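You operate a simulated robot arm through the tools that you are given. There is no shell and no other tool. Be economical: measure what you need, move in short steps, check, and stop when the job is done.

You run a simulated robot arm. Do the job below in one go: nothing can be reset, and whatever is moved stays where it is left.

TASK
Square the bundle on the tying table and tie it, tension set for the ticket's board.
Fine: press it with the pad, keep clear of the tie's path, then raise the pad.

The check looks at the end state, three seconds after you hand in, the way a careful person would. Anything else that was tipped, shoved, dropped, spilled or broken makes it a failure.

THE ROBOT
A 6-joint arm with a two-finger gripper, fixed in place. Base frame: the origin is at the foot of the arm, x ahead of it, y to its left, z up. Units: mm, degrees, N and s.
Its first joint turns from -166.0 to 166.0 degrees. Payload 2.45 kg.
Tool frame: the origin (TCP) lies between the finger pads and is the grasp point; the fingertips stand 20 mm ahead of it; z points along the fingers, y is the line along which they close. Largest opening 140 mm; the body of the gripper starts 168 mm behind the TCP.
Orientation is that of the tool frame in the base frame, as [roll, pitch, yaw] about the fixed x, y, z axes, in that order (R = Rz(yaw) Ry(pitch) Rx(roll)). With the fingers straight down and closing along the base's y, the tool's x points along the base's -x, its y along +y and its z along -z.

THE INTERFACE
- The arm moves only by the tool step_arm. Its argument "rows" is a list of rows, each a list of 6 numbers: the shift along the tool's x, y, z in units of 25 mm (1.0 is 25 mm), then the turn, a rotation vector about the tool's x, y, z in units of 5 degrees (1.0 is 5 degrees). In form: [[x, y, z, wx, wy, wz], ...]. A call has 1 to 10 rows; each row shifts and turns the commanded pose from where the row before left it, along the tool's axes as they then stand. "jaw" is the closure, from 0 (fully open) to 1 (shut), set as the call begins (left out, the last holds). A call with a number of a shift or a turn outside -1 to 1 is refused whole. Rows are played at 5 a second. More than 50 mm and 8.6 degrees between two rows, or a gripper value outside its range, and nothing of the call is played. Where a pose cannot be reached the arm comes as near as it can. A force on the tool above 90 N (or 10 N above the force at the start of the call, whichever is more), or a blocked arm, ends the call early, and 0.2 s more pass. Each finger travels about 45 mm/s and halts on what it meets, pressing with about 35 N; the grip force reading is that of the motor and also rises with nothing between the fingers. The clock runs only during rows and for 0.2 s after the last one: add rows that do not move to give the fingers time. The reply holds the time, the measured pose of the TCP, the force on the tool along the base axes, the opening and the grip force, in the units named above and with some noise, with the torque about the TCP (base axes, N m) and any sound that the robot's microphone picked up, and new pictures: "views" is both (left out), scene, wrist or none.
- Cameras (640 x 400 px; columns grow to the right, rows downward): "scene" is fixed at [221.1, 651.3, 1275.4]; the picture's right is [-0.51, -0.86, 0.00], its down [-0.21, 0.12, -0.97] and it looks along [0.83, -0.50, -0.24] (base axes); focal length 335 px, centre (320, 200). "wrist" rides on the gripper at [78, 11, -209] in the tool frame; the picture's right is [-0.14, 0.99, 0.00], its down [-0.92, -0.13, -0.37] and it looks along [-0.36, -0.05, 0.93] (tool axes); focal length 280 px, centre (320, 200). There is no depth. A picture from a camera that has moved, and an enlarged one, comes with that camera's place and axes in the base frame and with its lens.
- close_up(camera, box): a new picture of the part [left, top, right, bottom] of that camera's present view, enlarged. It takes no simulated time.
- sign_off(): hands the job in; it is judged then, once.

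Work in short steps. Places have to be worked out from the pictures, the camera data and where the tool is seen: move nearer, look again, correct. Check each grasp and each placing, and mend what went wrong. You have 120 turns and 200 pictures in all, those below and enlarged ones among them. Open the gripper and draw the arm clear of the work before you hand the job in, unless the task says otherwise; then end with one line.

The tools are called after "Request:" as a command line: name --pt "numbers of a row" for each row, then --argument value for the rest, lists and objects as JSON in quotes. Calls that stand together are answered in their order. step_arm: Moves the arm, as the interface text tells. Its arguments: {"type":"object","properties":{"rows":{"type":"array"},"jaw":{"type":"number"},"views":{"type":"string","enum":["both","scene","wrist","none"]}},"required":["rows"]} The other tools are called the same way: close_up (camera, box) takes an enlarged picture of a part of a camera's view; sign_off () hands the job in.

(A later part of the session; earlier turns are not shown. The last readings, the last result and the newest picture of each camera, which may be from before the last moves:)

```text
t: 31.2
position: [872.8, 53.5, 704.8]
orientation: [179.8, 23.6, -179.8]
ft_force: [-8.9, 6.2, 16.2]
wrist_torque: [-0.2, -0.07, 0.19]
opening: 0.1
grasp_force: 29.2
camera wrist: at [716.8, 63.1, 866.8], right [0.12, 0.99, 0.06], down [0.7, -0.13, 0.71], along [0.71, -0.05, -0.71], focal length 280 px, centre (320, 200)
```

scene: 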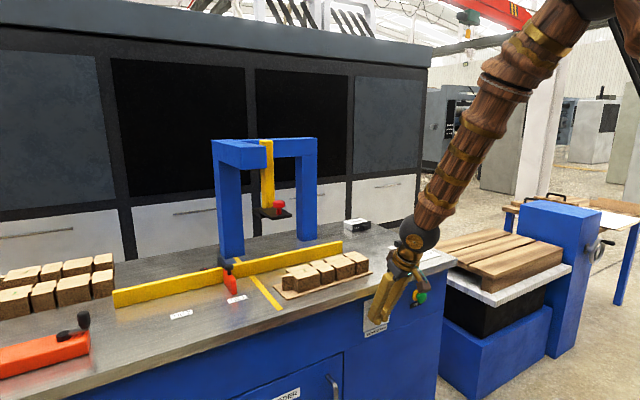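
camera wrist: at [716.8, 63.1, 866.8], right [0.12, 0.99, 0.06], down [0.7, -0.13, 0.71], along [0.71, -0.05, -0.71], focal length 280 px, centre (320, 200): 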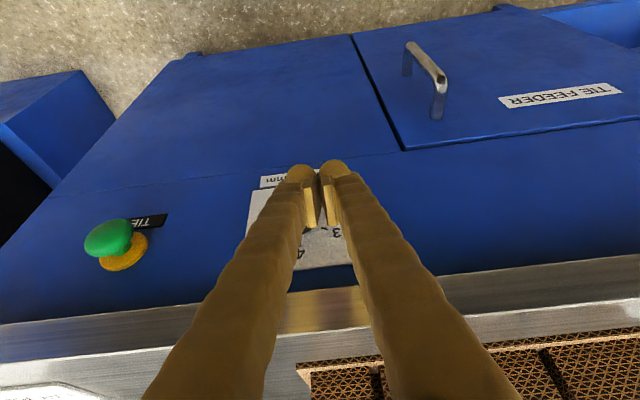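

In contact, with a 16 N upward reaction. I continue down a little more.

Request:
step_arm --pt "0.06 0 0.14 0 0 0" --pt "0.06 0 0.14 0 0 0" --pt "0.06 0 0.14 0 0 0" --views "scene"

Request:
close_up --camera "scene" --box '[355, 280, 435, 345]'

```text
t: 31.7
position: [873.2, 54.1, 703.3]
orientation: [179.9, 24.0, -179.7]
ft_force: [-14.9, 8.5, 21.9]
wrist_torque: [-0.41, -0.25, -0.21]
opening: 0.0
grasp_force: 29.1
stopped in row 2: the force on the tool passed its limit at 104 N (the readings are from after the stop); the commanded pose is now the measured one
```

scene: 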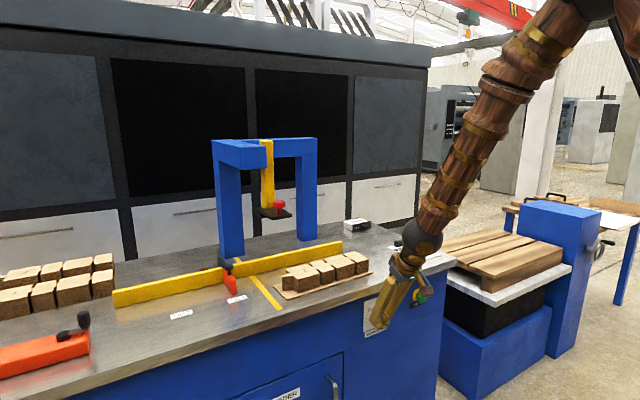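

```text
6.15 times, centred on (395, 312) of scene
camera zoom: at [221.1, 651.3, 1275.4], right [-0.51, -0.86, 0.0], down [-0.21, 0.12, -0.97], along [0.83, -0.5, -0.24], focal length 2061 px, centre (-142, -492)
```

zoom: 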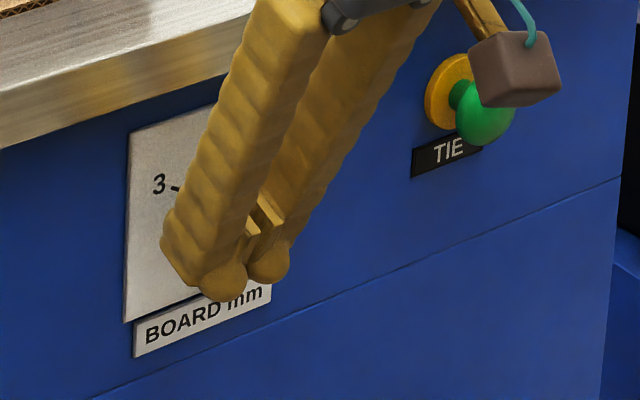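

Request:
step_arm --pt "-0.2 0 -0.48 0 0 0" --pt "-0.2 0 -0.48 0 0 0" --pt "0.83 0 -0.355 0 0 0" --pt "0.83 0.4 -0.355 0 0 0" --pt "0.2 0.4 0 0 0 0" --pt "0 0 0 0 0 0" --jaw 0 --views "wrist"

Request:
close_up --camera "wrist" --box '[240, 165, 352, 275]'

```text
t: 33.1
position: [823.7, 74.5, 725.2]
orientation: [179.8, 23.9, -179.7]
ft_force: [-0.4, 1.1, -0.8]
wrist_torque: [0.01, 0.0, 0.01]
opening: 123.8
grasp_force: 0.0
camera wrist: at [667.5, 83.4, 887.1], right [0.12, 0.99, 0.06], down [0.69, -0.13, 0.71], along [0.71, -0.05, -0.7], focal length 280 px, centre (320, 200)
```

wrist: 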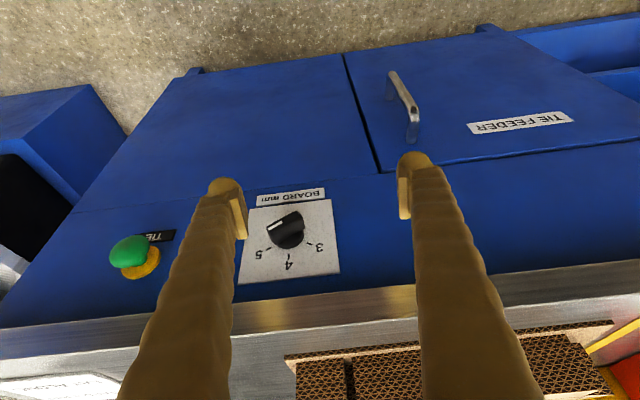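

```text
3.64 times, centred on (296, 220) of wrist
camera zoom: at [667.5, 83.4, 887.1], right [0.12, 0.99, 0.06], down [0.69, -0.13, 0.71], along [0.71, -0.05, -0.7], focal length 1020 px, centre (407, 127)
```

zoom: 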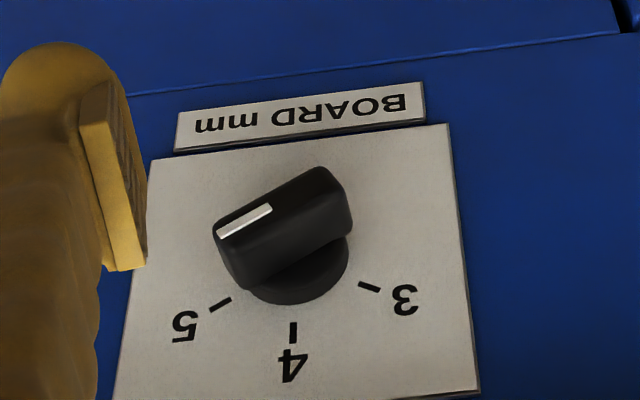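

The dial moved at most a few degrees and sprang back, so it's a stiff detent. I push again further out on the lever (more leverage).

Request:
step_arm --pt "0 -0.35 0 0 0 0" --pt "0 -0.35 0 0 0 0" --pt "-0.4 0 -0.92 0 0 0" --pt "0 0 0 0 0 0" --pt "0 0 0 0 0 0" --pt "0 0 0 0 0 0" --pt "-0.89 0 0.38 0 0 0" --pt "-0.89 0 0.38 0 0 0" --jaw 1 --views "none"

Request:
step_arm --pt "0.2 0 0.46 0 0 0" --pt "0.2 0 0.46 0 0 0" --pt "0.12 0 0.28 0 0 0" --views "none"

```text
t: 34.9
position: [870.4, 55.9, 741.4]
orientation: [179.9, 23.8, -179.7]
ft_force: [0.0, 0.5, -0.4]
wrist_torque: [-0.01, -0.01, 0.0]
opening: 0.0
grasp_force: 27.9
out of reach, approached as far as the arm can: row 3
```

```text
t: 35.7
position: [872.8, 55.6, 708.8]
orientation: [179.8, 23.8, -179.7]
ft_force: [-0.1, -0.1, 0.1]
wrist_torque: [-0.03, 0.02, -0.01]
opening: 0.0
grasp_force: 29.4
```

Request:
step_arm --pt "0.05 0.06 0.11 0 0 0" --pt "0.05 0 0.11 0 0 0" --pt "0.05 0 0.11 0 0 0" --views "none"

Request:
step_arm --pt "0.05 0 0.11 0 0 0" --pt "0.05 0 0.11 0 0 0" --pt "0.05 0 0.11 0 0 0" --views "none"

```text
t: 36.5
position: [871.6, 58.6, 699.8]
orientation: [179.9, 23.8, -179.7]
ft_force: [-1.7, 4.2, 1.3]
wrist_torque: [0.01, 0.0, 0.05]
opening: 0.3
grasp_force: 30.0
```

```text
t: 37.3
position: [872.6, 56.3, 689.0]
orientation: [180.0, 23.7, -179.9]
ft_force: [-7.5, 7.1, 3.8]
wrist_torque: [-0.08, -0.01, -0.05]
opening: 0.2
grasp_force: 28.9
```

Now the reaction is sideways: I'm at the wing's end, below the axis. Pushing right (−y) from here also turns it the right way.

Request:
step_arm --pt "0 -0.15 0 0 0 0" --pt "0 -0.15 0 0 0 0" --pt "0 -0.15 0 0 0 0" --views "none"

```text
t: 38.0
position: [872.8, 55.9, 689.3]
orientation: [179.5, 23.7, -179.4]
ft_force: [-4.7, 8.6, -1.1]
wrist_torque: [0.01, 0.02, 0.09]
opening: 0.1
grasp_force: 29.7
stopped in row 3: the force on the tool passed its limit at 98 N (the readings are from after the stop); the commanded pose is now the measured one
```

Request:
step_arm --pt "0 0.3 0 0 0 0" --pt "-0.4 0 -0.92 0 0 0" --pt "0.83 0 -0.355 0 0 0" --pt "0.83 0.4 -0.355 0 0 0" --pt "0.2 0.2 0 0 0 0" --pt "0 0 0 0 0 0" --jaw 0 --views "wrist"

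Request:
close_up --camera "wrist" --box '[240, 165, 352, 275]'

```text
t: 39.4
position: [834.9, 70.6, 712.6]
orientation: [179.5, 23.6, -179.4]
ft_force: [0.5, 0.7, -0.3]
wrist_torque: [-0.03, 0.01, -0.02]
opening: 123.9
grasp_force: 0.0
out of reach, approached as far as the arm can: row 4
camera wrist: at [679.4, 77.6, 874.7], right [0.11, 0.99, 0.06], down [0.7, -0.12, 0.71], along [0.71, -0.04, -0.71], focal length 280 px, centre (320, 200)
```

wrist: 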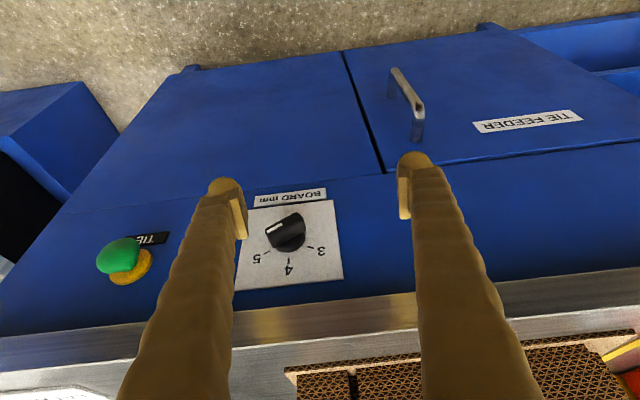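

```text
3.64 times, centred on (296, 220) of wrist
camera zoom: at [679.4, 77.6, 874.7], right [0.11, 0.99, 0.06], down [0.7, -0.12, 0.71], along [0.71, -0.04, -0.71], focal length 1020 px, centre (407, 127)
```

zoom: 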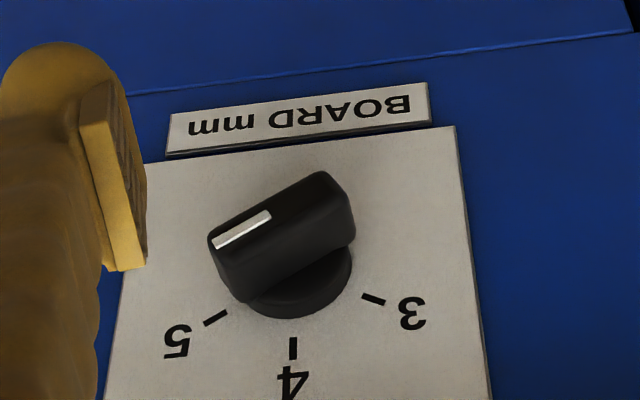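

The pointer has crept a few degrees; I've been sliding off the wing end. I'll follow the arc instead: start at the wing's left end and move slowly down-and-right.

Request:
step_arm --pt "0 -0.22 0 0 0 0" --pt "0 -0.22 0 0 0 0" --pt "0 0 0 0 0 0" --pt "0 0 0 0 0 0" --pt "0 0 0 0 0 0" --pt "0 0 0 0 0 0" --pt "-0.68 0 0.29 0 0 0" --pt "-0.68 0 0.29 0 0 0" --pt "0.05 0 0.12 0 0 0" --jaw 1 --views "none"

Request:
step_arm --pt "0.045 0 0.105 0 0 0" --pt "0.022 -0.024 0.052 0 0 0" --pt "0.022 -0.024 0.052 0 0 0" --pt "0.022 -0.024 0.052 0 0 0" --views "none"

```text
t: 41.4
position: [860.8, 60.0, 709.8]
orientation: [179.5, 23.8, -179.4]
ft_force: [0.1, 0.5, 0.2]
wrist_torque: [0.03, 0.04, 0.0]
opening: 0.1
grasp_force: 29.4
out of reach, approached as far as the arm can: row 7, 8
```

```text
t: 42.4
position: [860.4, 58.4, 703.7]
orientation: [179.6, 23.7, -179.5]
ft_force: [0.0, 0.4, 0.7]
wrist_torque: [-0.03, 0.01, -0.01]
opening: 0.0
grasp_force: 29.4
```

x is 12 mm short; I correct that, then follow the arc.

Request:
step_arm --pt "-0.05 0.04 -0.11 0 0 0" --pt "-0.22 0 0.09 0 0 0" --pt "-0.22 0 0.09 0 0 0" --views "none"

Request:
step_arm --pt "0.022 -0.012 0.052 0 0 0" --pt "0.022 -0.024 0.052 0 0 0" --pt "0.022 -0.024 0.052 0 0 0" --pt "0.022 -0.024 0.052 0 0 0" --views "none"

Request:
step_arm --pt "0.022 -0.024 0.052 0 0 0" --pt "0.022 -0.024 0.052 0 0 0" --pt "0.022 -0.03 0.052 0 0 0" --views "none"

```text
t: 43.2
position: [872.6, 58.7, 706.3]
orientation: [179.4, 23.8, -179.5]
ft_force: [0.8, -0.2, 0.2]
wrist_torque: [0.0, 0.03, 0.0]
opening: 0.0
grasp_force: 29.6
```

```text
t: 44.2
position: [871.4, 56.9, 701.4]
orientation: [179.6, 23.8, -179.4]
ft_force: [-10.8, 14.9, 14.1]
wrist_torque: [-0.21, -0.15, 0.0]
opening: 0.1
grasp_force: 29.8
```

```text
t: 45.0
position: [872.3, 57.0, 697.3]
orientation: [179.5, 23.8, -179.3]
ft_force: [-50.0, 57.7, 46.4]
wrist_torque: [-0.76, 0.33, 0.49]
opening: 0.1
grasp_force: 29.3
```

Request:
step_arm --pt "0 0.4 0 0 0 0" --pt "0.6 0.1 -0.3 0 0 0" --pt "0.6 0.2 -0.3 0 0 0" --pt "0 0 0 0 0 0" --pt "0 0 0 0 0 0" --pt "0 0 0 0 0 0" --jaw 0 --views "wrist"

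Request:
close_up --camera "wrist" --box '[240, 165, 352, 275]'

Request:
close_up --camera "scene" --box '[355, 280, 435, 345]'

```text
t: 46.4
position: [837.8, 74.6, 699.4]
orientation: [179.6, 23.7, -179.4]
ft_force: [0.2, 0.5, 0.0]
wrist_torque: [0.01, 0.0, 0.01]
opening: 123.8
grasp_force: 0.1
camera wrist: at [682.3, 79.7, 860.3], right [0.11, 0.99, 0.06], down [0.7, -0.12, 0.71], along [0.71, -0.04, -0.7], focal length 280 px, centre (320, 200)
```

wrist: 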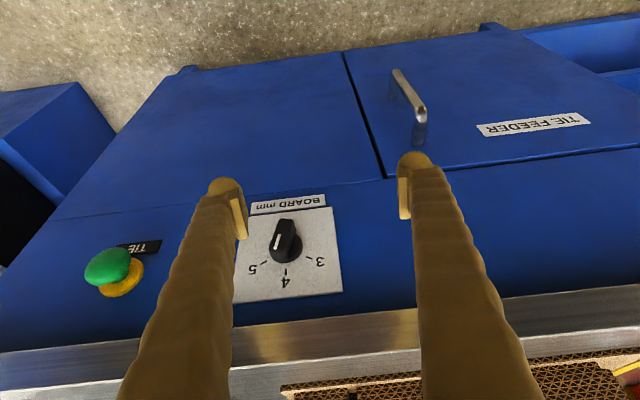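

```text
3.64 times, centred on (296, 220) of wrist
camera zoom: at [682.3, 79.7, 860.3], right [0.11, 0.99, 0.06], down [0.7, -0.12, 0.71], along [0.71, -0.04, -0.7], focal length 1020 px, centre (407, 127)
```

zoom: 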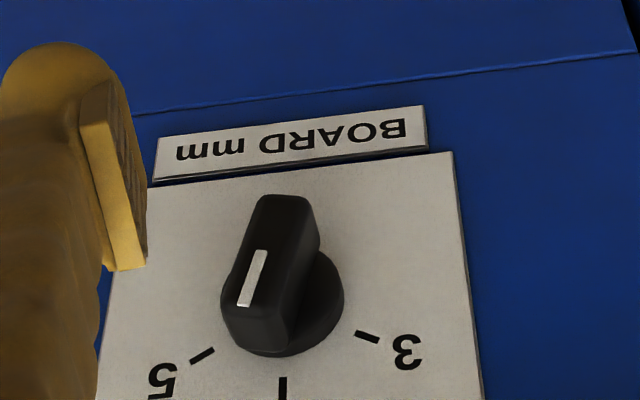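

```text
6.15 times, centred on (395, 312) of scene
camera zoom: at [221.1, 651.3, 1275.4], right [-0.51, -0.86, 0.0], down [-0.21, 0.12, -0.97], along [0.83, -0.5, -0.24], focal length 2061 px, centre (-142, -492)
```

zoom: 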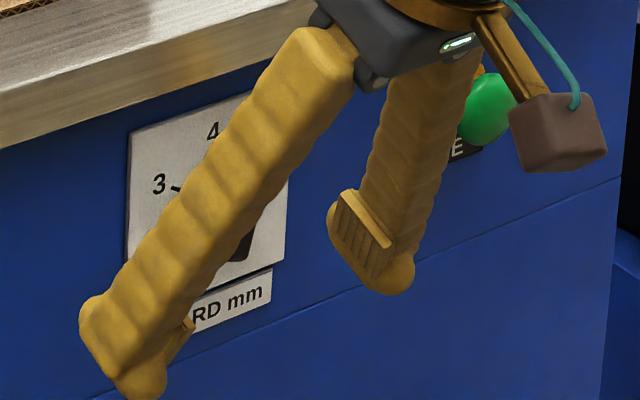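

It turned: the pointer is now about 20° from "4". I centre the open fingers on the wing and then squeeze to align it upright.

Request:
step_arm --pt "0 -0.6 0 0 0 0" --pt "0 -0.6 0 0 0 0" --pt "0 -0.59 0 0 0 0" --pt "-0.49 0 0.54 0 0 0" --pt "-0.49 0 0.54 0 0 0" --pt "0 0 0 0 0 0" --jaw 0 --views "wrist"

Request:
close_up --camera "wrist" --box '[200, 130, 440, 280]'

```text
t: 47.8
position: [873.5, 28.2, 683.9]
orientation: [179.6, 23.7, -179.4]
ft_force: [0.1, 0.8, 0.4]
wrist_torque: [0.0, -0.01, -0.03]
opening: 139.7
grasp_force: 0.0
camera wrist: at [717.1, 34.8, 845.2], right [0.11, 0.99, 0.06], down [0.7, -0.12, 0.71], along [0.71, -0.04, -0.7], focal length 280 px, centre (320, 200)
```

wrist: 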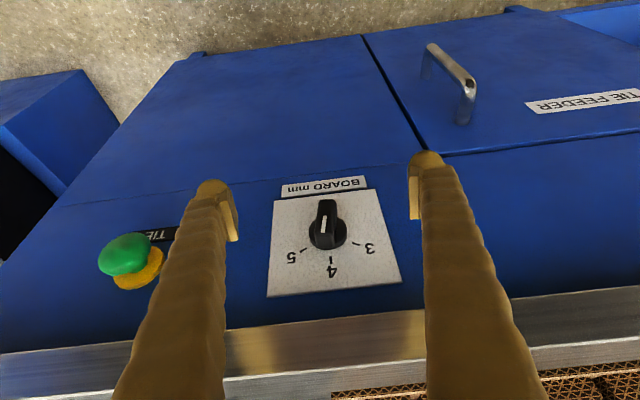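

```text
2.67 times, centred on (320, 205) of wrist
camera zoom: at [717.1, 34.8, 845.2], right [0.11, 0.99, 0.06], down [0.7, -0.12, 0.71], along [0.71, -0.04, -0.7], focal length 748 px, centre (320, 187)
```

zoom: 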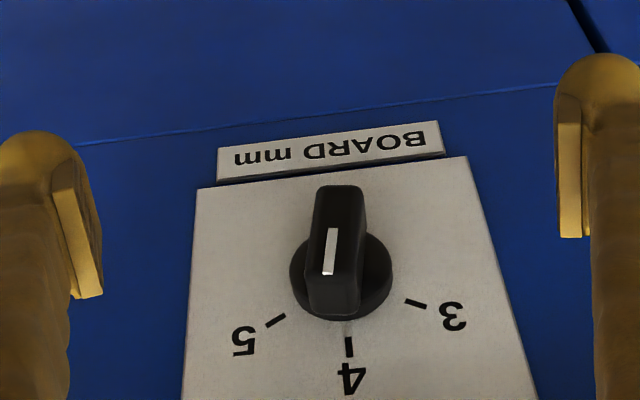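

The pointer is now only ~9° off "4". I squeeze the wing to square it.

Request:
step_arm --pt "0 0 0 0 0 0" --pt "0 0 0 0 0 0" --pt "0 0 0 0 0 0" --pt "0 0 0 0 0 0" --pt "0 0 0 0 0 0" --pt "0 0 0 0 0 0" --pt "0 0 0 0 0 0" --pt "0 0 0 0 0 0" --jaw 1 --views "none"

Request:
step_arm --pt "0 0 0 0 0 0" --pt "0 0 0 0 0 0" --pt "0 0 0 0 0 0" --pt "0 0 0 0 0 0" --pt "0 0 0 0 0 0" --pt "0 0 0 0 0 0" --jaw 0 --views "wrist"

Request:
close_up --camera "wrist" --box '[200, 130, 440, 280]'

```text
t: 49.6
position: [873.4, 27.9, 684.4]
orientation: [179.6, 23.7, -179.4]
ft_force: [-3.1, 13.8, -2.8]
wrist_torque: [-0.05, -0.05, 0.27]
opening: 14.4
grasp_force: 26.8
```

```text
t: 51.0
position: [872.9, 27.6, 685.0]
orientation: [179.6, 23.7, -179.5]
ft_force: [0.4, 0.6, -0.5]
wrist_torque: [-0.04, 0.0, 0.0]
opening: 138.7
grasp_force: 0.0
camera wrist: at [716.9, 34.8, 845.3], right [0.11, 0.99, 0.06], down [0.7, -0.12, 0.71], along [0.71, -0.04, -0.7], focal length 280 px, centre (320, 200)
```

wrist: 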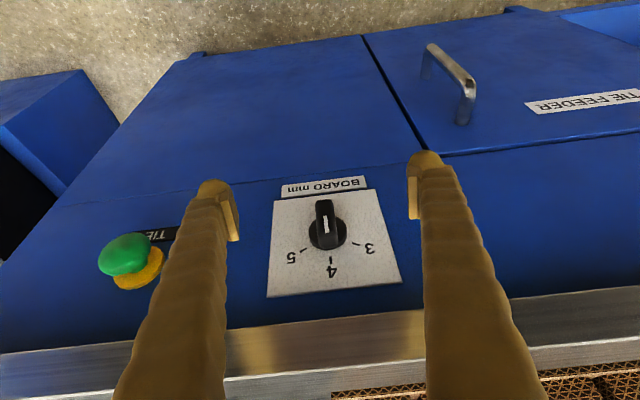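

```text
2.67 times, centred on (320, 205) of wrist
camera zoom: at [716.9, 34.8, 845.3], right [0.11, 0.99, 0.06], down [0.7, -0.12, 0.71], along [0.71, -0.04, -0.7], focal length 748 px, centre (320, 187)
```

zoom: 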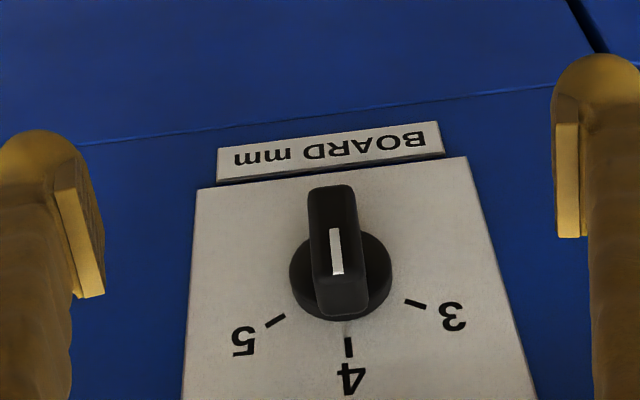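

The pointer now stands at "4". I withdraw from under the lip and rise.

Request:
step_arm --pt "0.64 0 -0.28 0 0 0" --pt "0.64 0 -0.28 0 0 0" --pt "-0.39 0 -0.92 0 0 0" --pt "-0.39 0 -0.92 0 0 0" --pt "-0.39 0 -0.92 0 0 0" --pt "-0.39 0 -0.92 0 0 0" --pt "-0.39 0 -0.92 0 0 0" --pt "-0.39 0 -0.92 0 0 0" --pt "-0.39 0 -0.92 0 0 0" --pt "-0.39 0 -0.92 0 0 0" --views "none"

```text
t: 53.2
position: [835.5, 29.4, 816.6]
orientation: [179.8, 23.8, -178.9]
ft_force: [-0.2, 0.9, 0.0]
wrist_torque: [-0.05, 0.02, -0.07]
opening: 140.0
grasp_force: 0.0
out of reach, approached as far as the arm can: row 1, 2, 4, 5, 6, 7
```

Request:
step_arm --pt "-0.39 0.5 -0.92 0 0 0" --pt "-0.39 0.5 -0.92 0 0 0" --pt "-0.39 0.5 -0.92 0 0 0" --pt "-0.39 0.5 -0.92 0 0 0" --pt "0 0.8 0 0 1 0" --pt "0 0.8 0 0 1 0" --pt "0 0.8 0 0 1 0" --pt "0 0.8 0 0 1 0" --pt "0 0 0 0 0.75 0" --views "wrist"

Request:
close_up --camera "wrist" --box '[220, 150, 640, 400]'

```text
t: 55.2
position: [833.6, 160.1, 920.5]
orientation: [179.6, -0.1, -179.2]
ft_force: [1.4, 0.3, -0.1]
wrist_torque: [-0.04, 0.0, 0.01]
opening: 140.2
grasp_force: 0.0
camera wrist: at [754.7, 167.1, 1130.8], right [0.12, 0.99, 0.01], down [0.92, -0.12, 0.37], along [0.36, -0.04, -0.93], focal length 280 px, centre (320, 200)
```

wrist: 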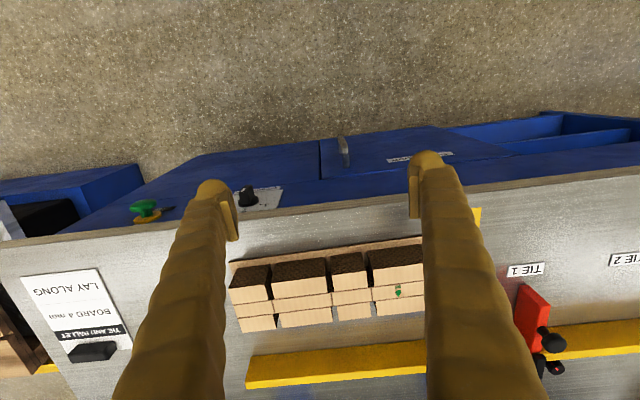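

```text
1.52 times, centred on (430, 275) of wrist
camera zoom: at [754.7, 167.1, 1130.8], right [0.12, 0.99, 0.01], down [0.92, -0.12, 0.37], along [0.36, -0.04, -0.93], focal length 427 px, centre (152, 86)
```

zoom: 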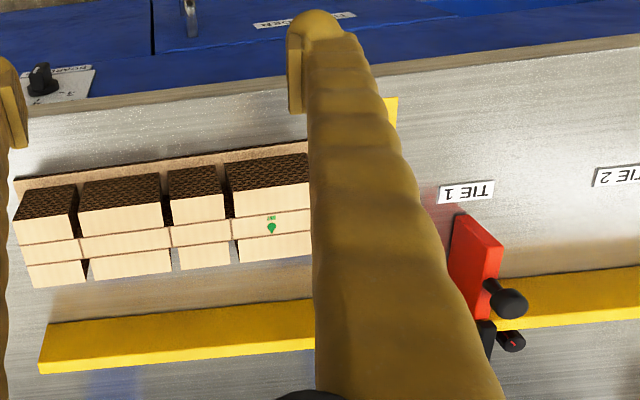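

I straighten the tool, then move to just in front of the bundle with jaws wide open (both fingers in front of its long side) and descend toward the table, looking for the surface.

Request:
step_arm --pt "-1 0.1 0 0.08 0 0.16" --pt "-1 0.1 0 0 0 0" --pt "-1 0.1 0 0 0 0" --pt "0 0 0.8 0 0 0" --pt "0 0 0.8 0 0 0" --pt "0 0 0.8 0 0 0" --pt "0 0 0.8 0 0 0" --jaw 0 --views "both"

Request:
close_up --camera "scene" --box '[260, 210, 420, 310]'

```text
t: 56.8
position: [908.8, 166.7, 839.8]
orientation: [-179.9, 0.0, -180.0]
ft_force: [0.3, -0.1, 0.6]
wrist_torque: [0.0, 0.01, 0.04]
opening: 140.0
grasp_force: 0.0
camera wrist: at [829.5, 177.1, 1050.7], right [0.14, 0.99, 0.0], down [0.92, -0.13, 0.37], along [0.37, -0.05, -0.93], focal length 280 px, centre (320, 200)
```

scene: 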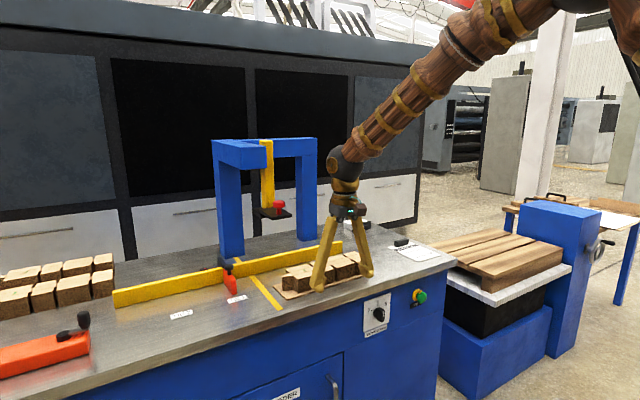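
wrist: 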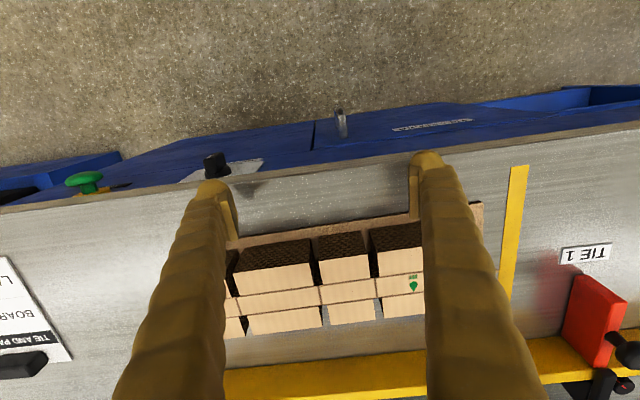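

```text
4.00 times, centred on (340, 260) of scene
camera zoom: at [221.1, 651.3, 1275.4], right [-0.51, -0.86, 0.0], down [-0.21, 0.12, -0.97], along [0.83, -0.5, -0.24], focal length 1340 px, centre (240, -40)
```

zoom: 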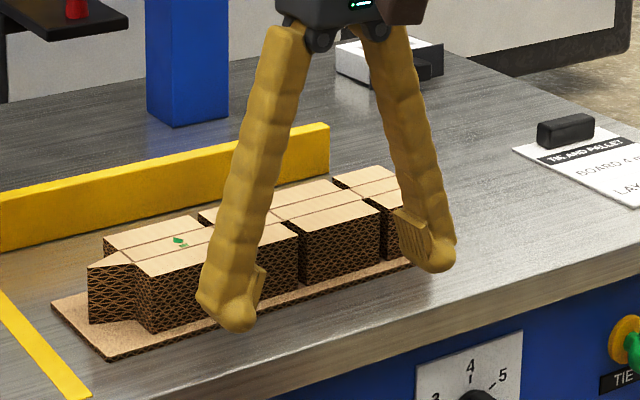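

Fingers are in front of the bundle. I lower in small steps to find the table.

Request:
step_arm --pt "0 0 0.16 0 0 0" --pt "0 0 0.16 0 0 0" --pt "0 0 0.16 0 0 0" --pt "0 0 0.12 0 0 0" --views "none"

Request:
step_arm --pt "0 0 0.08 0 0 0" --pt "0 0 0.08 0 0 0" --views "none"

```text
t: 57.8
position: [908.1, 167.9, 826.0]
orientation: [180.0, -0.1, 180.0]
ft_force: [0.0, -0.6, -0.4]
wrist_torque: [-0.01, -0.01, 0.01]
opening: 140.1
grasp_force: 0.0
```

```text
t: 58.4
position: [906.6, 166.9, 821.8]
orientation: [-180.0, 0.0, 180.0]
ft_force: [-0.4, 0.5, 0.4]
wrist_torque: [0.01, 0.02, 0.01]
opening: 139.9
grasp_force: 0.1
```

Request:
step_arm --pt "0 0 0.08 0 0 0" --pt "0 0 0.08 0 0 0" --views "none"

Request:
step_arm --pt "0 0 0.08 0 0 0" --pt "0 0 0.08 0 0 0" --views "none"

Request:
close_up --camera "scene" --box '[260, 210, 420, 310]'

```text
t: 59.0
position: [907.6, 168.4, 817.3]
orientation: [-179.9, 0.0, -179.9]
ft_force: [1.5, 0.1, -0.3]
wrist_torque: [0.03, 0.01, -0.03]
opening: 140.0
grasp_force: 0.0
```

```text
t: 59.6
position: [907.0, 166.6, 813.0]
orientation: [180.0, 0.0, -179.9]
ft_force: [-0.4, 0.3, 0.2]
wrist_torque: [-0.02, 0.01, 0.01]
opening: 140.1
grasp_force: 0.0
```

```text
4.00 times, centred on (340, 260) of scene
camera zoom: at [221.1, 651.3, 1275.4], right [-0.51, -0.86, 0.0], down [-0.21, 0.12, -0.97], along [0.83, -0.5, -0.24], focal length 1340 px, centre (240, -40)
```

zoom: 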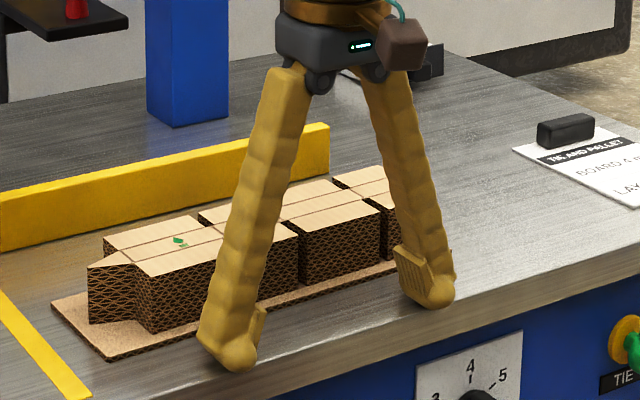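

Request:
step_arm --pt "0 0 0.08 0 0 0" --pt "0 0 0.08 0 0 0" --views "none"

Request:
step_arm --pt "0 0 0.08 0 0 0" --pt "0 0 0.08 0 0 0" --views "none"

```text
t: 60.2
position: [907.1, 167.0, 811.1]
orientation: [-179.9, 0.1, -180.0]
ft_force: [-9.5, -1.4, 32.8]
wrist_torque: [-0.67, 0.05, -0.27]
opening: 139.8
grasp_force: 0.1
```

```text
t: 60.7
position: [907.6, 167.7, 810.5]
orientation: [-180.0, 0.1, -179.9]
ft_force: [-14.7, 1.0, 21.2]
wrist_torque: [-0.61, 0.16, -0.32]
opening: 140.1
grasp_force: 0.1
stopped in row 2: the force on the tool passed its limit at 97 N (the readings are from after the stop); the commanded pose is now the measured one
```

Contact: TCP z≈811 on the table (table top ≈791). I lift 3 mm and push slowly in +x toward the fence.

Request:
step_arm --pt "0 0 -0.13 0 0 0" --pt "-0.5 0 0 0 0 0" --pt "-0.5 0 0 0 0 0" --pt "-0.4 0 0 0 0 0" --pt "-0.4 0 0 0 0 0" --pt "-0.4 0 0 0 0 0" --views "wrist"

```text
t: 62.1
position: [963.5, 168.0, 813.0]
orientation: [179.9, 0.2, -180.0]
ft_force: [-0.7, 0.1, -0.3]
wrist_torque: [0.01, 0.01, -0.02]
opening: 139.9
grasp_force: 0.1
camera wrist: at [884.3, 177.2, 1022.6], right [0.14, 0.99, 0.0], down [0.92, -0.13, 0.37], along [0.37, -0.05, -0.93], focal length 280 px, centre (320, 200)
```

wrist: 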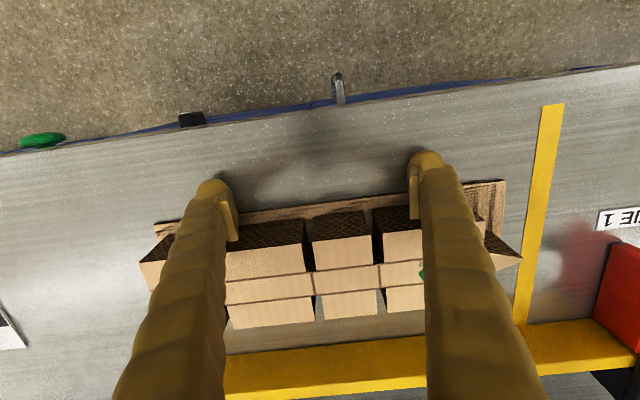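

No contact yet; board edge is just ahead. I continue.

Request:
step_arm --pt "-0.3 0 0 0 0 0" --pt "-0.3 0 0 0 0 0" --pt "-0.3 0 0 0 0 0" --pt "-0.3 0 0 0 0 0" --pt "-0.3 0 0 0 0 0" --views "both"

Request:
close_up --camera "scene" --box '[260, 210, 420, 310]'

```text
t: 63.3
position: [1002.1, 167.9, 812.9]
orientation: [180.0, 0.1, 179.9]
ft_force: [0.7, 0.6, -0.1]
wrist_torque: [-0.01, 0.01, -0.01]
opening: 140.1
grasp_force: 0.1
camera wrist: at [922.3, 177.3, 1024.0], right [0.14, 0.99, 0.0], down [0.92, -0.13, 0.37], along [0.37, -0.05, -0.93], focal length 280 px, centre (320, 200)
```

scene: 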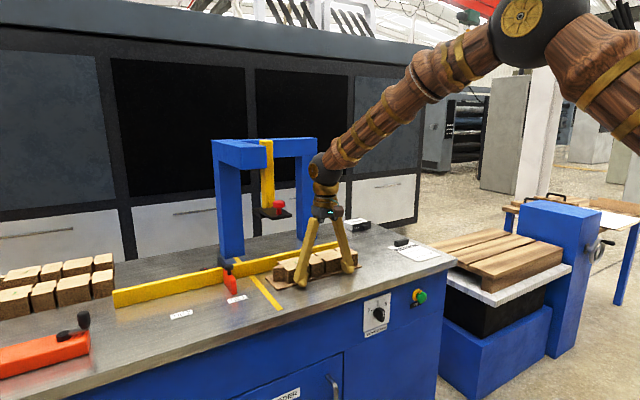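
wrist: 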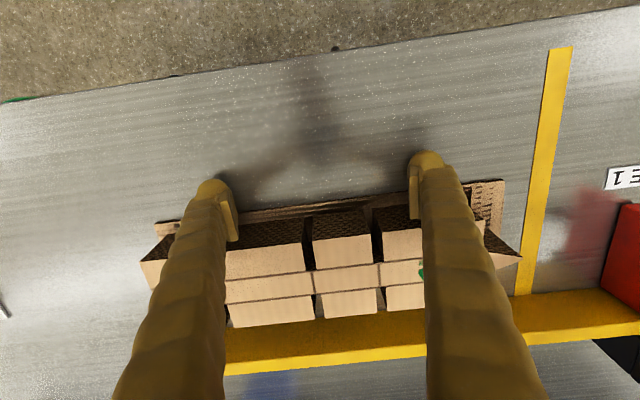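

```text
4.00 times, centred on (340, 260) of scene
camera zoom: at [221.1, 651.3, 1275.4], right [-0.51, -0.86, 0.0], down [-0.21, 0.12, -0.97], along [0.83, -0.5, -0.24], focal length 1340 px, centre (240, -40)
```

zoom: 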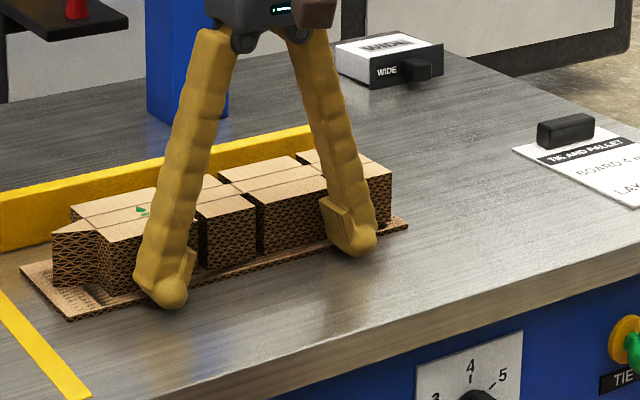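

The bundle and board move together, with little force. I keep pushing until the fence resists.

Request:
step_arm --pt "-0.24 0 0 0 0 0" --pt "-0.24 0 0 0 0 0" --pt "-0.24 0 0 0 0 0" --views "wrist"

```text
t: 64.1
position: [1018.0, 166.5, 813.4]
orientation: [179.9, 0.1, -180.0]
ft_force: [0.3, -0.1, -0.7]
wrist_torque: [0.0, -0.02, -0.03]
opening: 140.1
grasp_force: 0.0
camera wrist: at [939.9, 176.9, 1023.8], right [0.14, 0.99, 0.0], down [0.92, -0.13, 0.37], along [0.37, -0.05, -0.93], focal length 280 px, centre (320, 200)
```

wrist: 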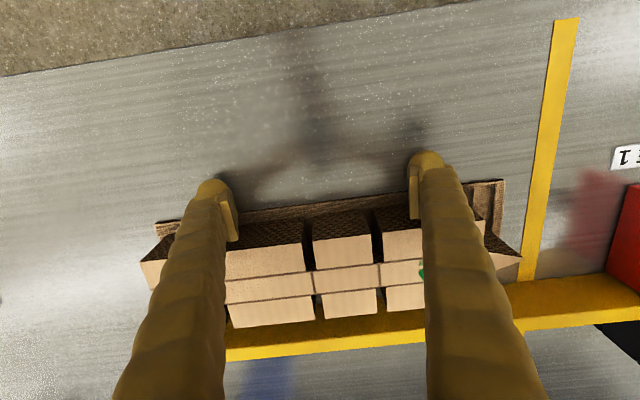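

Request:
step_arm --pt "-0.16 0 0 0 0 0" --pt "-0.16 0 0 0 0 0" --pt "-0.16 0 0 0 0 0" --views "wrist"

Request:
step_arm --pt "-0.16 0 0 0 0 0" --pt "-0.16 0 0 0 0 0" --views "wrist"

```text
t: 64.9
position: [1030.4, 166.9, 813.8]
orientation: [179.9, 0.1, 180.0]
ft_force: [-0.5, 0.4, 0.0]
wrist_torque: [0.0, 0.0, -0.03]
opening: 140.1
grasp_force: 0.0
camera wrist: at [951.6, 176.8, 1023.4], right [0.14, 0.99, 0.0], down [0.92, -0.13, 0.37], along [0.37, -0.05, -0.93], focal length 280 px, centre (320, 200)
```

wrist: 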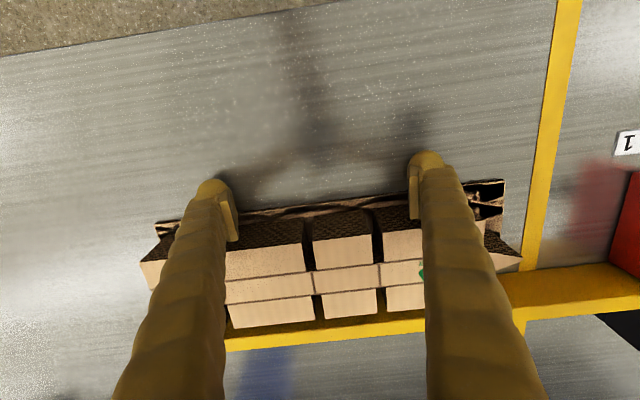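

```text
t: 65.5
position: [1039.2, 167.6, 813.2]
orientation: [-179.9, 0.1, 179.9]
ft_force: [-0.2, 0.1, -0.7]
wrist_torque: [0.0, -0.02, 0.04]
opening: 140.2
grasp_force: 0.1
camera wrist: at [959.8, 177.0, 1023.4], right [0.14, 0.99, 0.0], down [0.92, -0.13, 0.37], along [0.37, -0.05, -0.93], focal length 280 px, centre (320, 200)
```

wrist: 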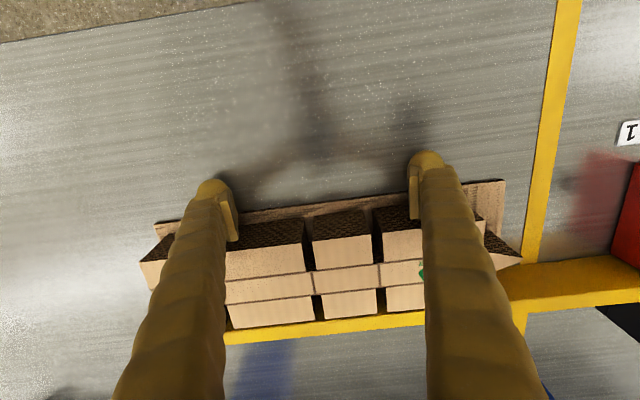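

Request:
step_arm --pt "-0.12 0 0 0 0 0" --pt "-0.12 0 0 0 0 0" --pt "-0.12 0 0 0 0 0" --views "none"

Request:
step_arm --pt "-0.12 0 0 0 0 0" --pt "-0.12 0 0 0 0 0" --views "wrist"

```text
t: 66.3
position: [1046.2, 167.8, 813.5]
orientation: [-179.9, 0.0, -180.0]
ft_force: [-54.5, -0.7, 11.0]
wrist_torque: [0.18, -0.18, 0.05]
opening: 139.7
grasp_force: 0.1
```

```text
t: 66.7
position: [1045.7, 166.5, 813.1]
orientation: [180.0, -0.3, 179.9]
ft_force: [-21.0, -1.1, 8.7]
wrist_torque: [-0.16, -0.17, 0.06]
opening: 139.7
grasp_force: 0.1
stopped in row 1: the force on the tool passed its limit at 98 N (the readings are from after the stop); the commanded pose is now the measured one
camera wrist: at [968.5, 176.9, 1023.2], right [0.14, 0.99, 0.0], down [0.92, -0.13, 0.36], along [0.36, -0.05, -0.93], focal length 280 px, centre (320, 200)
```

wrist: 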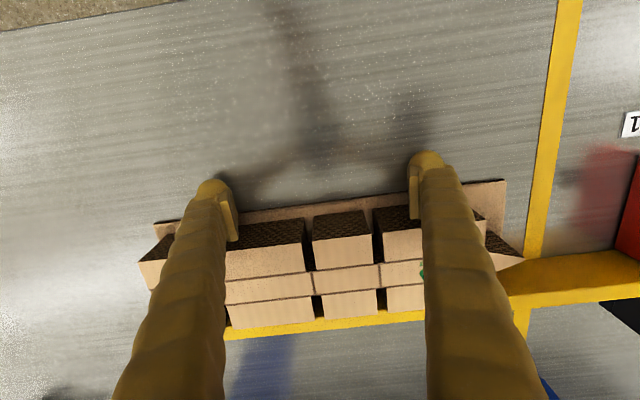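

The fence stopped it (54–98 N at x≈1046), so the long side is square. Now I back off, rise and go round to the right (−y) end to push the bundle to the end stop.

Request:
step_arm --pt "0.5 0 0 0 0 0" --pt "1 0 -0.3 0 0 0" --pt "0.6 0 -1 0 0 0" --pt "0 0 -1 0 0 0" --pt "0 -1 -1 0 0 0" --pt "0 -1 0 0 0 0" --pt "0 -1 0 0 0 0" --pt "0 -1 0 0 0 0" --pt "0 -1 0 0 0 0" --pt "0 -1 0 0 0 0" --views "none"

Request:
step_arm --pt "-1 -1 0 0 0 0" --pt "-1 -0.6 0 0 0 0" --pt "-1 0 0 0 0 0" --pt "-0.8 0 0 0 0 0" --pt "0 0 0 0 0 0" --pt "0 0 0 0 0 0" --pt "0 0 0 0 0 0" --jaw 1 --views "both"

```text
t: 68.9
position: [992.7, 16.0, 896.3]
orientation: [180.0, -0.3, -180.0]
ft_force: [0.3, -0.4, -0.5]
wrist_torque: [0.01, 0.0, 0.01]
opening: 140.1
grasp_force: 0.0
```

```text
t: 70.5
position: [1089.2, -25.3, 895.0]
orientation: [180.0, -0.3, -179.9]
ft_force: [0.2, 0.2, 0.0]
wrist_torque: [-0.01, -0.01, 0.0]
opening: 0.0
grasp_force: 3.2
camera wrist: at [1011.8, -14.7, 1106.4], right [0.14, 0.99, 0.0], down [0.92, -0.13, 0.36], along [0.36, -0.05, -0.93], focal length 280 px, centre (320, 200)
```

scene: 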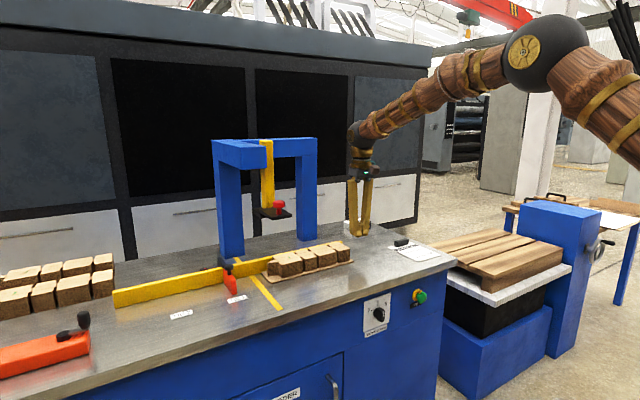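
wrist: 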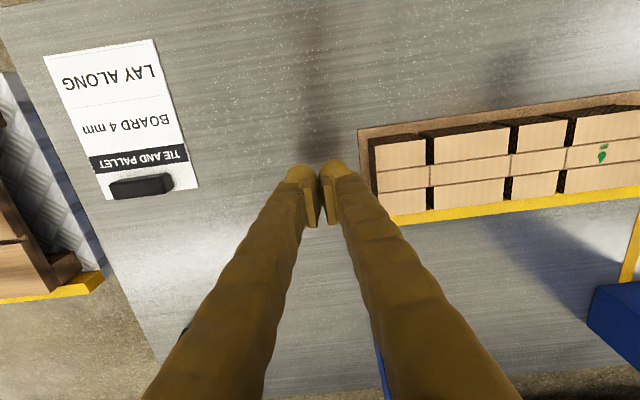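

Clear of the bundle end by ~30 mm. I move a bit further in and descend to table height.

Request:
step_arm --pt "-0.4 0 0.5 0 0 0" --pt "0 0 0.9 0 0 0" --pt "0 0 0.9 0 0 0" --pt "0 0 0.6 0 0 0" --pt "0 0 0.32 0 0 0" --views "wrist"

```text
t: 71.7
position: [1098.9, -22.5, 818.3]
orientation: [-180.0, -0.1, -180.0]
ft_force: [-34.2, -0.6, 60.7]
wrist_torque: [-0.04, 0.6, 0.04]
opening: 0.0
grasp_force: 29.6
camera wrist: at [1020.5, -13.2, 1029.7], right [0.14, 0.99, 0.0], down [0.92, -0.13, 0.37], along [0.36, -0.05, -0.93], focal length 280 px, centre (320, 200)
```

wrist: 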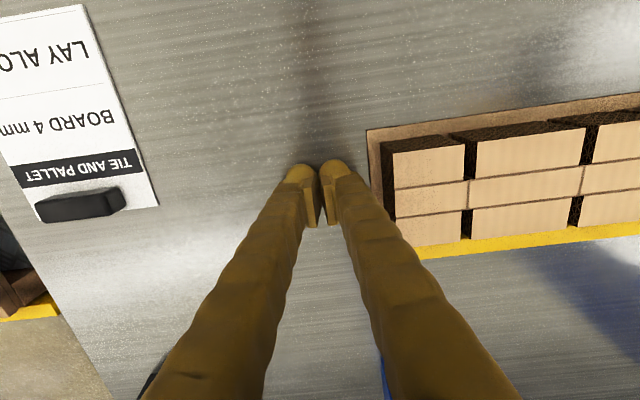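

Touching the table (closed fingertips reach lower). I raise 8 mm and push in +y.

Request:
step_arm --pt "0 0 -0.34 0 0 0" --pt "0 0.5 0 0 0 0" --pt "0 0.5 0 0 0 0" --pt "0 0.5 0 0 0 0" --pt "0 0.5 0 0 0 0" --pt "0 0.5 0 0 0 0" --views "both"

```text
t: 73.1
position: [1100.1, 39.7, 821.8]
orientation: [-180.0, -0.3, 180.0]
ft_force: [-0.6, -0.7, 0.4]
wrist_torque: [0.0, -0.05, 0.0]
opening: 0.1
grasp_force: 29.4
camera wrist: at [1022.1, 48.8, 1031.9], right [0.14, 0.99, 0.0], down [0.92, -0.13, 0.36], along [0.36, -0.05, -0.93], focal length 280 px, centre (320, 200)
```

scene: 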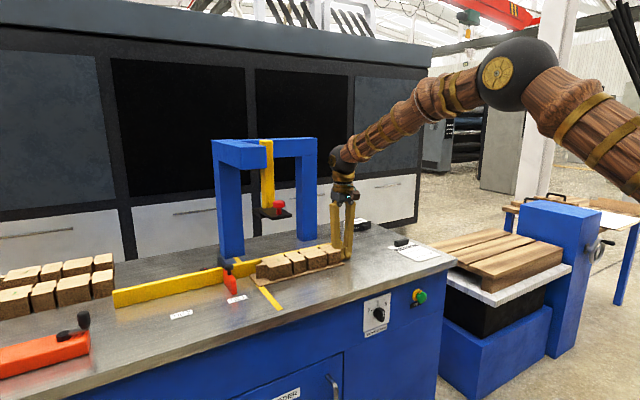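
wrist: 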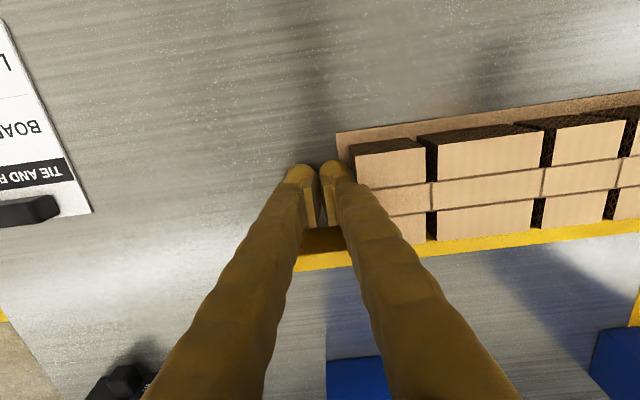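

The bundle slides along the fence. I continue toward the stop.

Request:
step_arm --pt "0 0.4 0 0 0 0" --pt "0 0.4 0 0 0 0" --pt "0 0.4 0 0 0 0" --pt "0 0.3 0 0 0 0" --pt "0 0.3 0 0 0 0" --views "scene"

Request:
close_up --camera "scene" --box '[210, 210, 370, 310]'

```text
t: 74.3
position: [1099.0, 84.6, 821.1]
orientation: [180.0, -0.3, -180.0]
ft_force: [-0.2, 0.2, 0.7]
wrist_torque: [0.0, 0.02, 0.02]
opening: 0.0
grasp_force: 29.4
```

scene: 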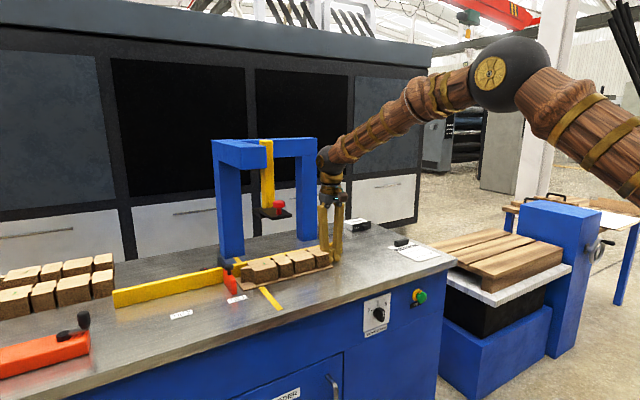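

```text
4.00 times, centred on (290, 260) of scene
camera zoom: at [221.1, 651.3, 1275.4], right [-0.51, -0.86, 0.0], down [-0.21, 0.12, -0.97], along [0.83, -0.5, -0.24], focal length 1340 px, centre (440, -40)
```

zoom: 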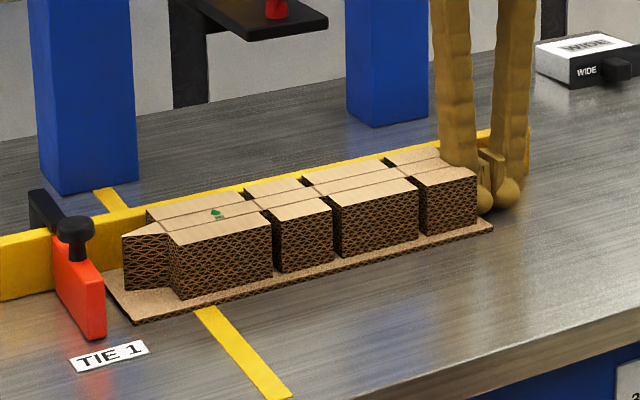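

Request:
step_arm --pt "0 0.16 0 0 0 0" --pt "0 0.16 0 0 0 0" --pt "0 0.16 0 0 0 0" --views "none"

Request:
step_arm --pt "0 0.12 0 0 0 0" --pt "0 0.12 0 0 0 0" --views "scene"

Request:
close_up --camera "scene" --box '[210, 210, 370, 310]'

```text
t: 75.1
position: [1097.9, 96.2, 821.4]
orientation: [180.0, -0.3, 179.9]
ft_force: [-0.3, 0.5, -0.6]
wrist_torque: [0.02, -0.01, -0.01]
opening: 0.5
grasp_force: 29.8
```

```text
t: 75.7
position: [1099.9, 103.8, 822.3]
orientation: [-180.0, -0.2, -179.9]
ft_force: [0.2, 0.1, -0.3]
wrist_torque: [0.01, 0.03, 0.01]
opening: 0.0
grasp_force: 28.8
```

scene: 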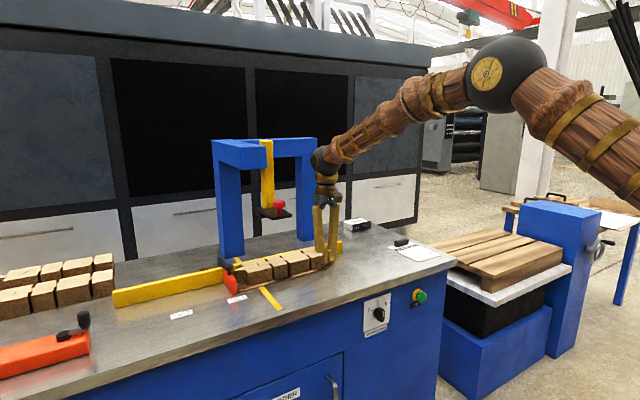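

```text
4.00 times, centred on (290, 260) of scene
camera zoom: at [221.1, 651.3, 1275.4], right [-0.51, -0.86, 0.0], down [-0.21, 0.12, -0.97], along [0.83, -0.5, -0.24], focal length 1340 px, centre (440, -40)
```

zoom: 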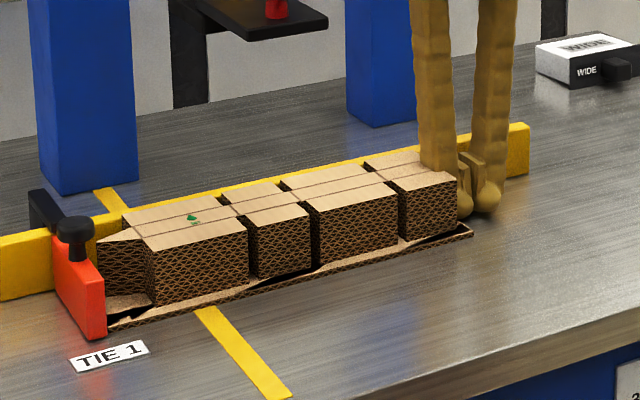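

Nearly at the stop; I go on in 2 mm steps, watching the force so the stop isn't shoved.

Request:
step_arm --pt "0 0.08 0 0 0 0" --pt "0 0 0 0 0 0" --views "none"

Request:
step_arm --pt "0 0.08 0 0 0 0" --pt "0 0 0 0 0 0" --views "scene"

Request:
close_up --camera "scene" --box '[210, 240, 290, 300]'

```text
t: 76.3
position: [1100.0, 104.2, 821.6]
orientation: [180.0, -0.3, -180.0]
ft_force: [-0.1, 0.0, 0.5]
wrist_torque: [0.0, 0.0, 0.0]
opening: 0.3
grasp_force: 29.2
```

```text
t: 76.9
position: [1100.0, 107.0, 822.2]
orientation: [180.0, -0.3, -180.0]
ft_force: [-0.1, -0.8, -0.7]
wrist_torque: [0.02, 0.0, 0.03]
opening: 0.1
grasp_force: 29.6
```

scene: 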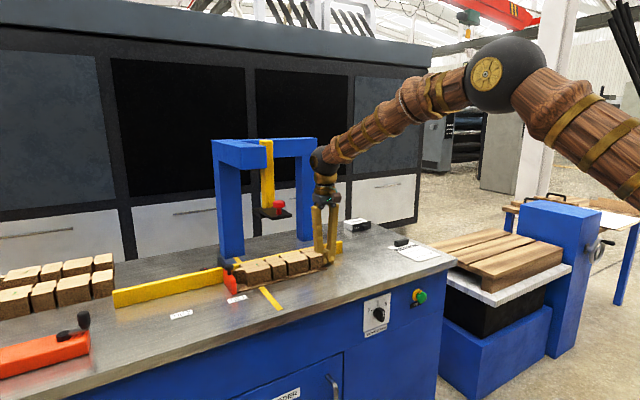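

```text
6.67 times, centred on (250, 270) of scene
camera zoom: at [221.1, 651.3, 1275.4], right [-0.51, -0.86, 0.0], down [-0.21, 0.12, -0.97], along [0.83, -0.5, -0.24], focal length 2233 px, centre (787, -267)
```

zoom: 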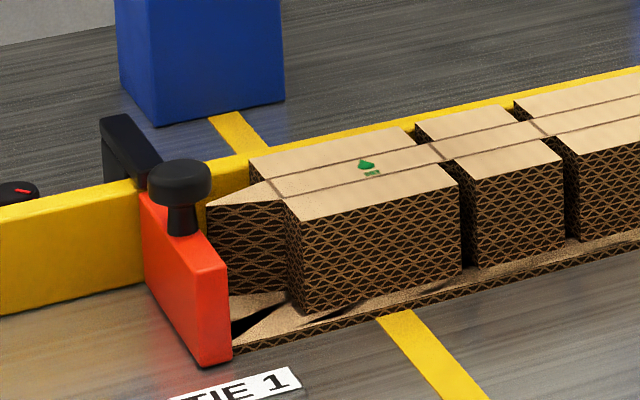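

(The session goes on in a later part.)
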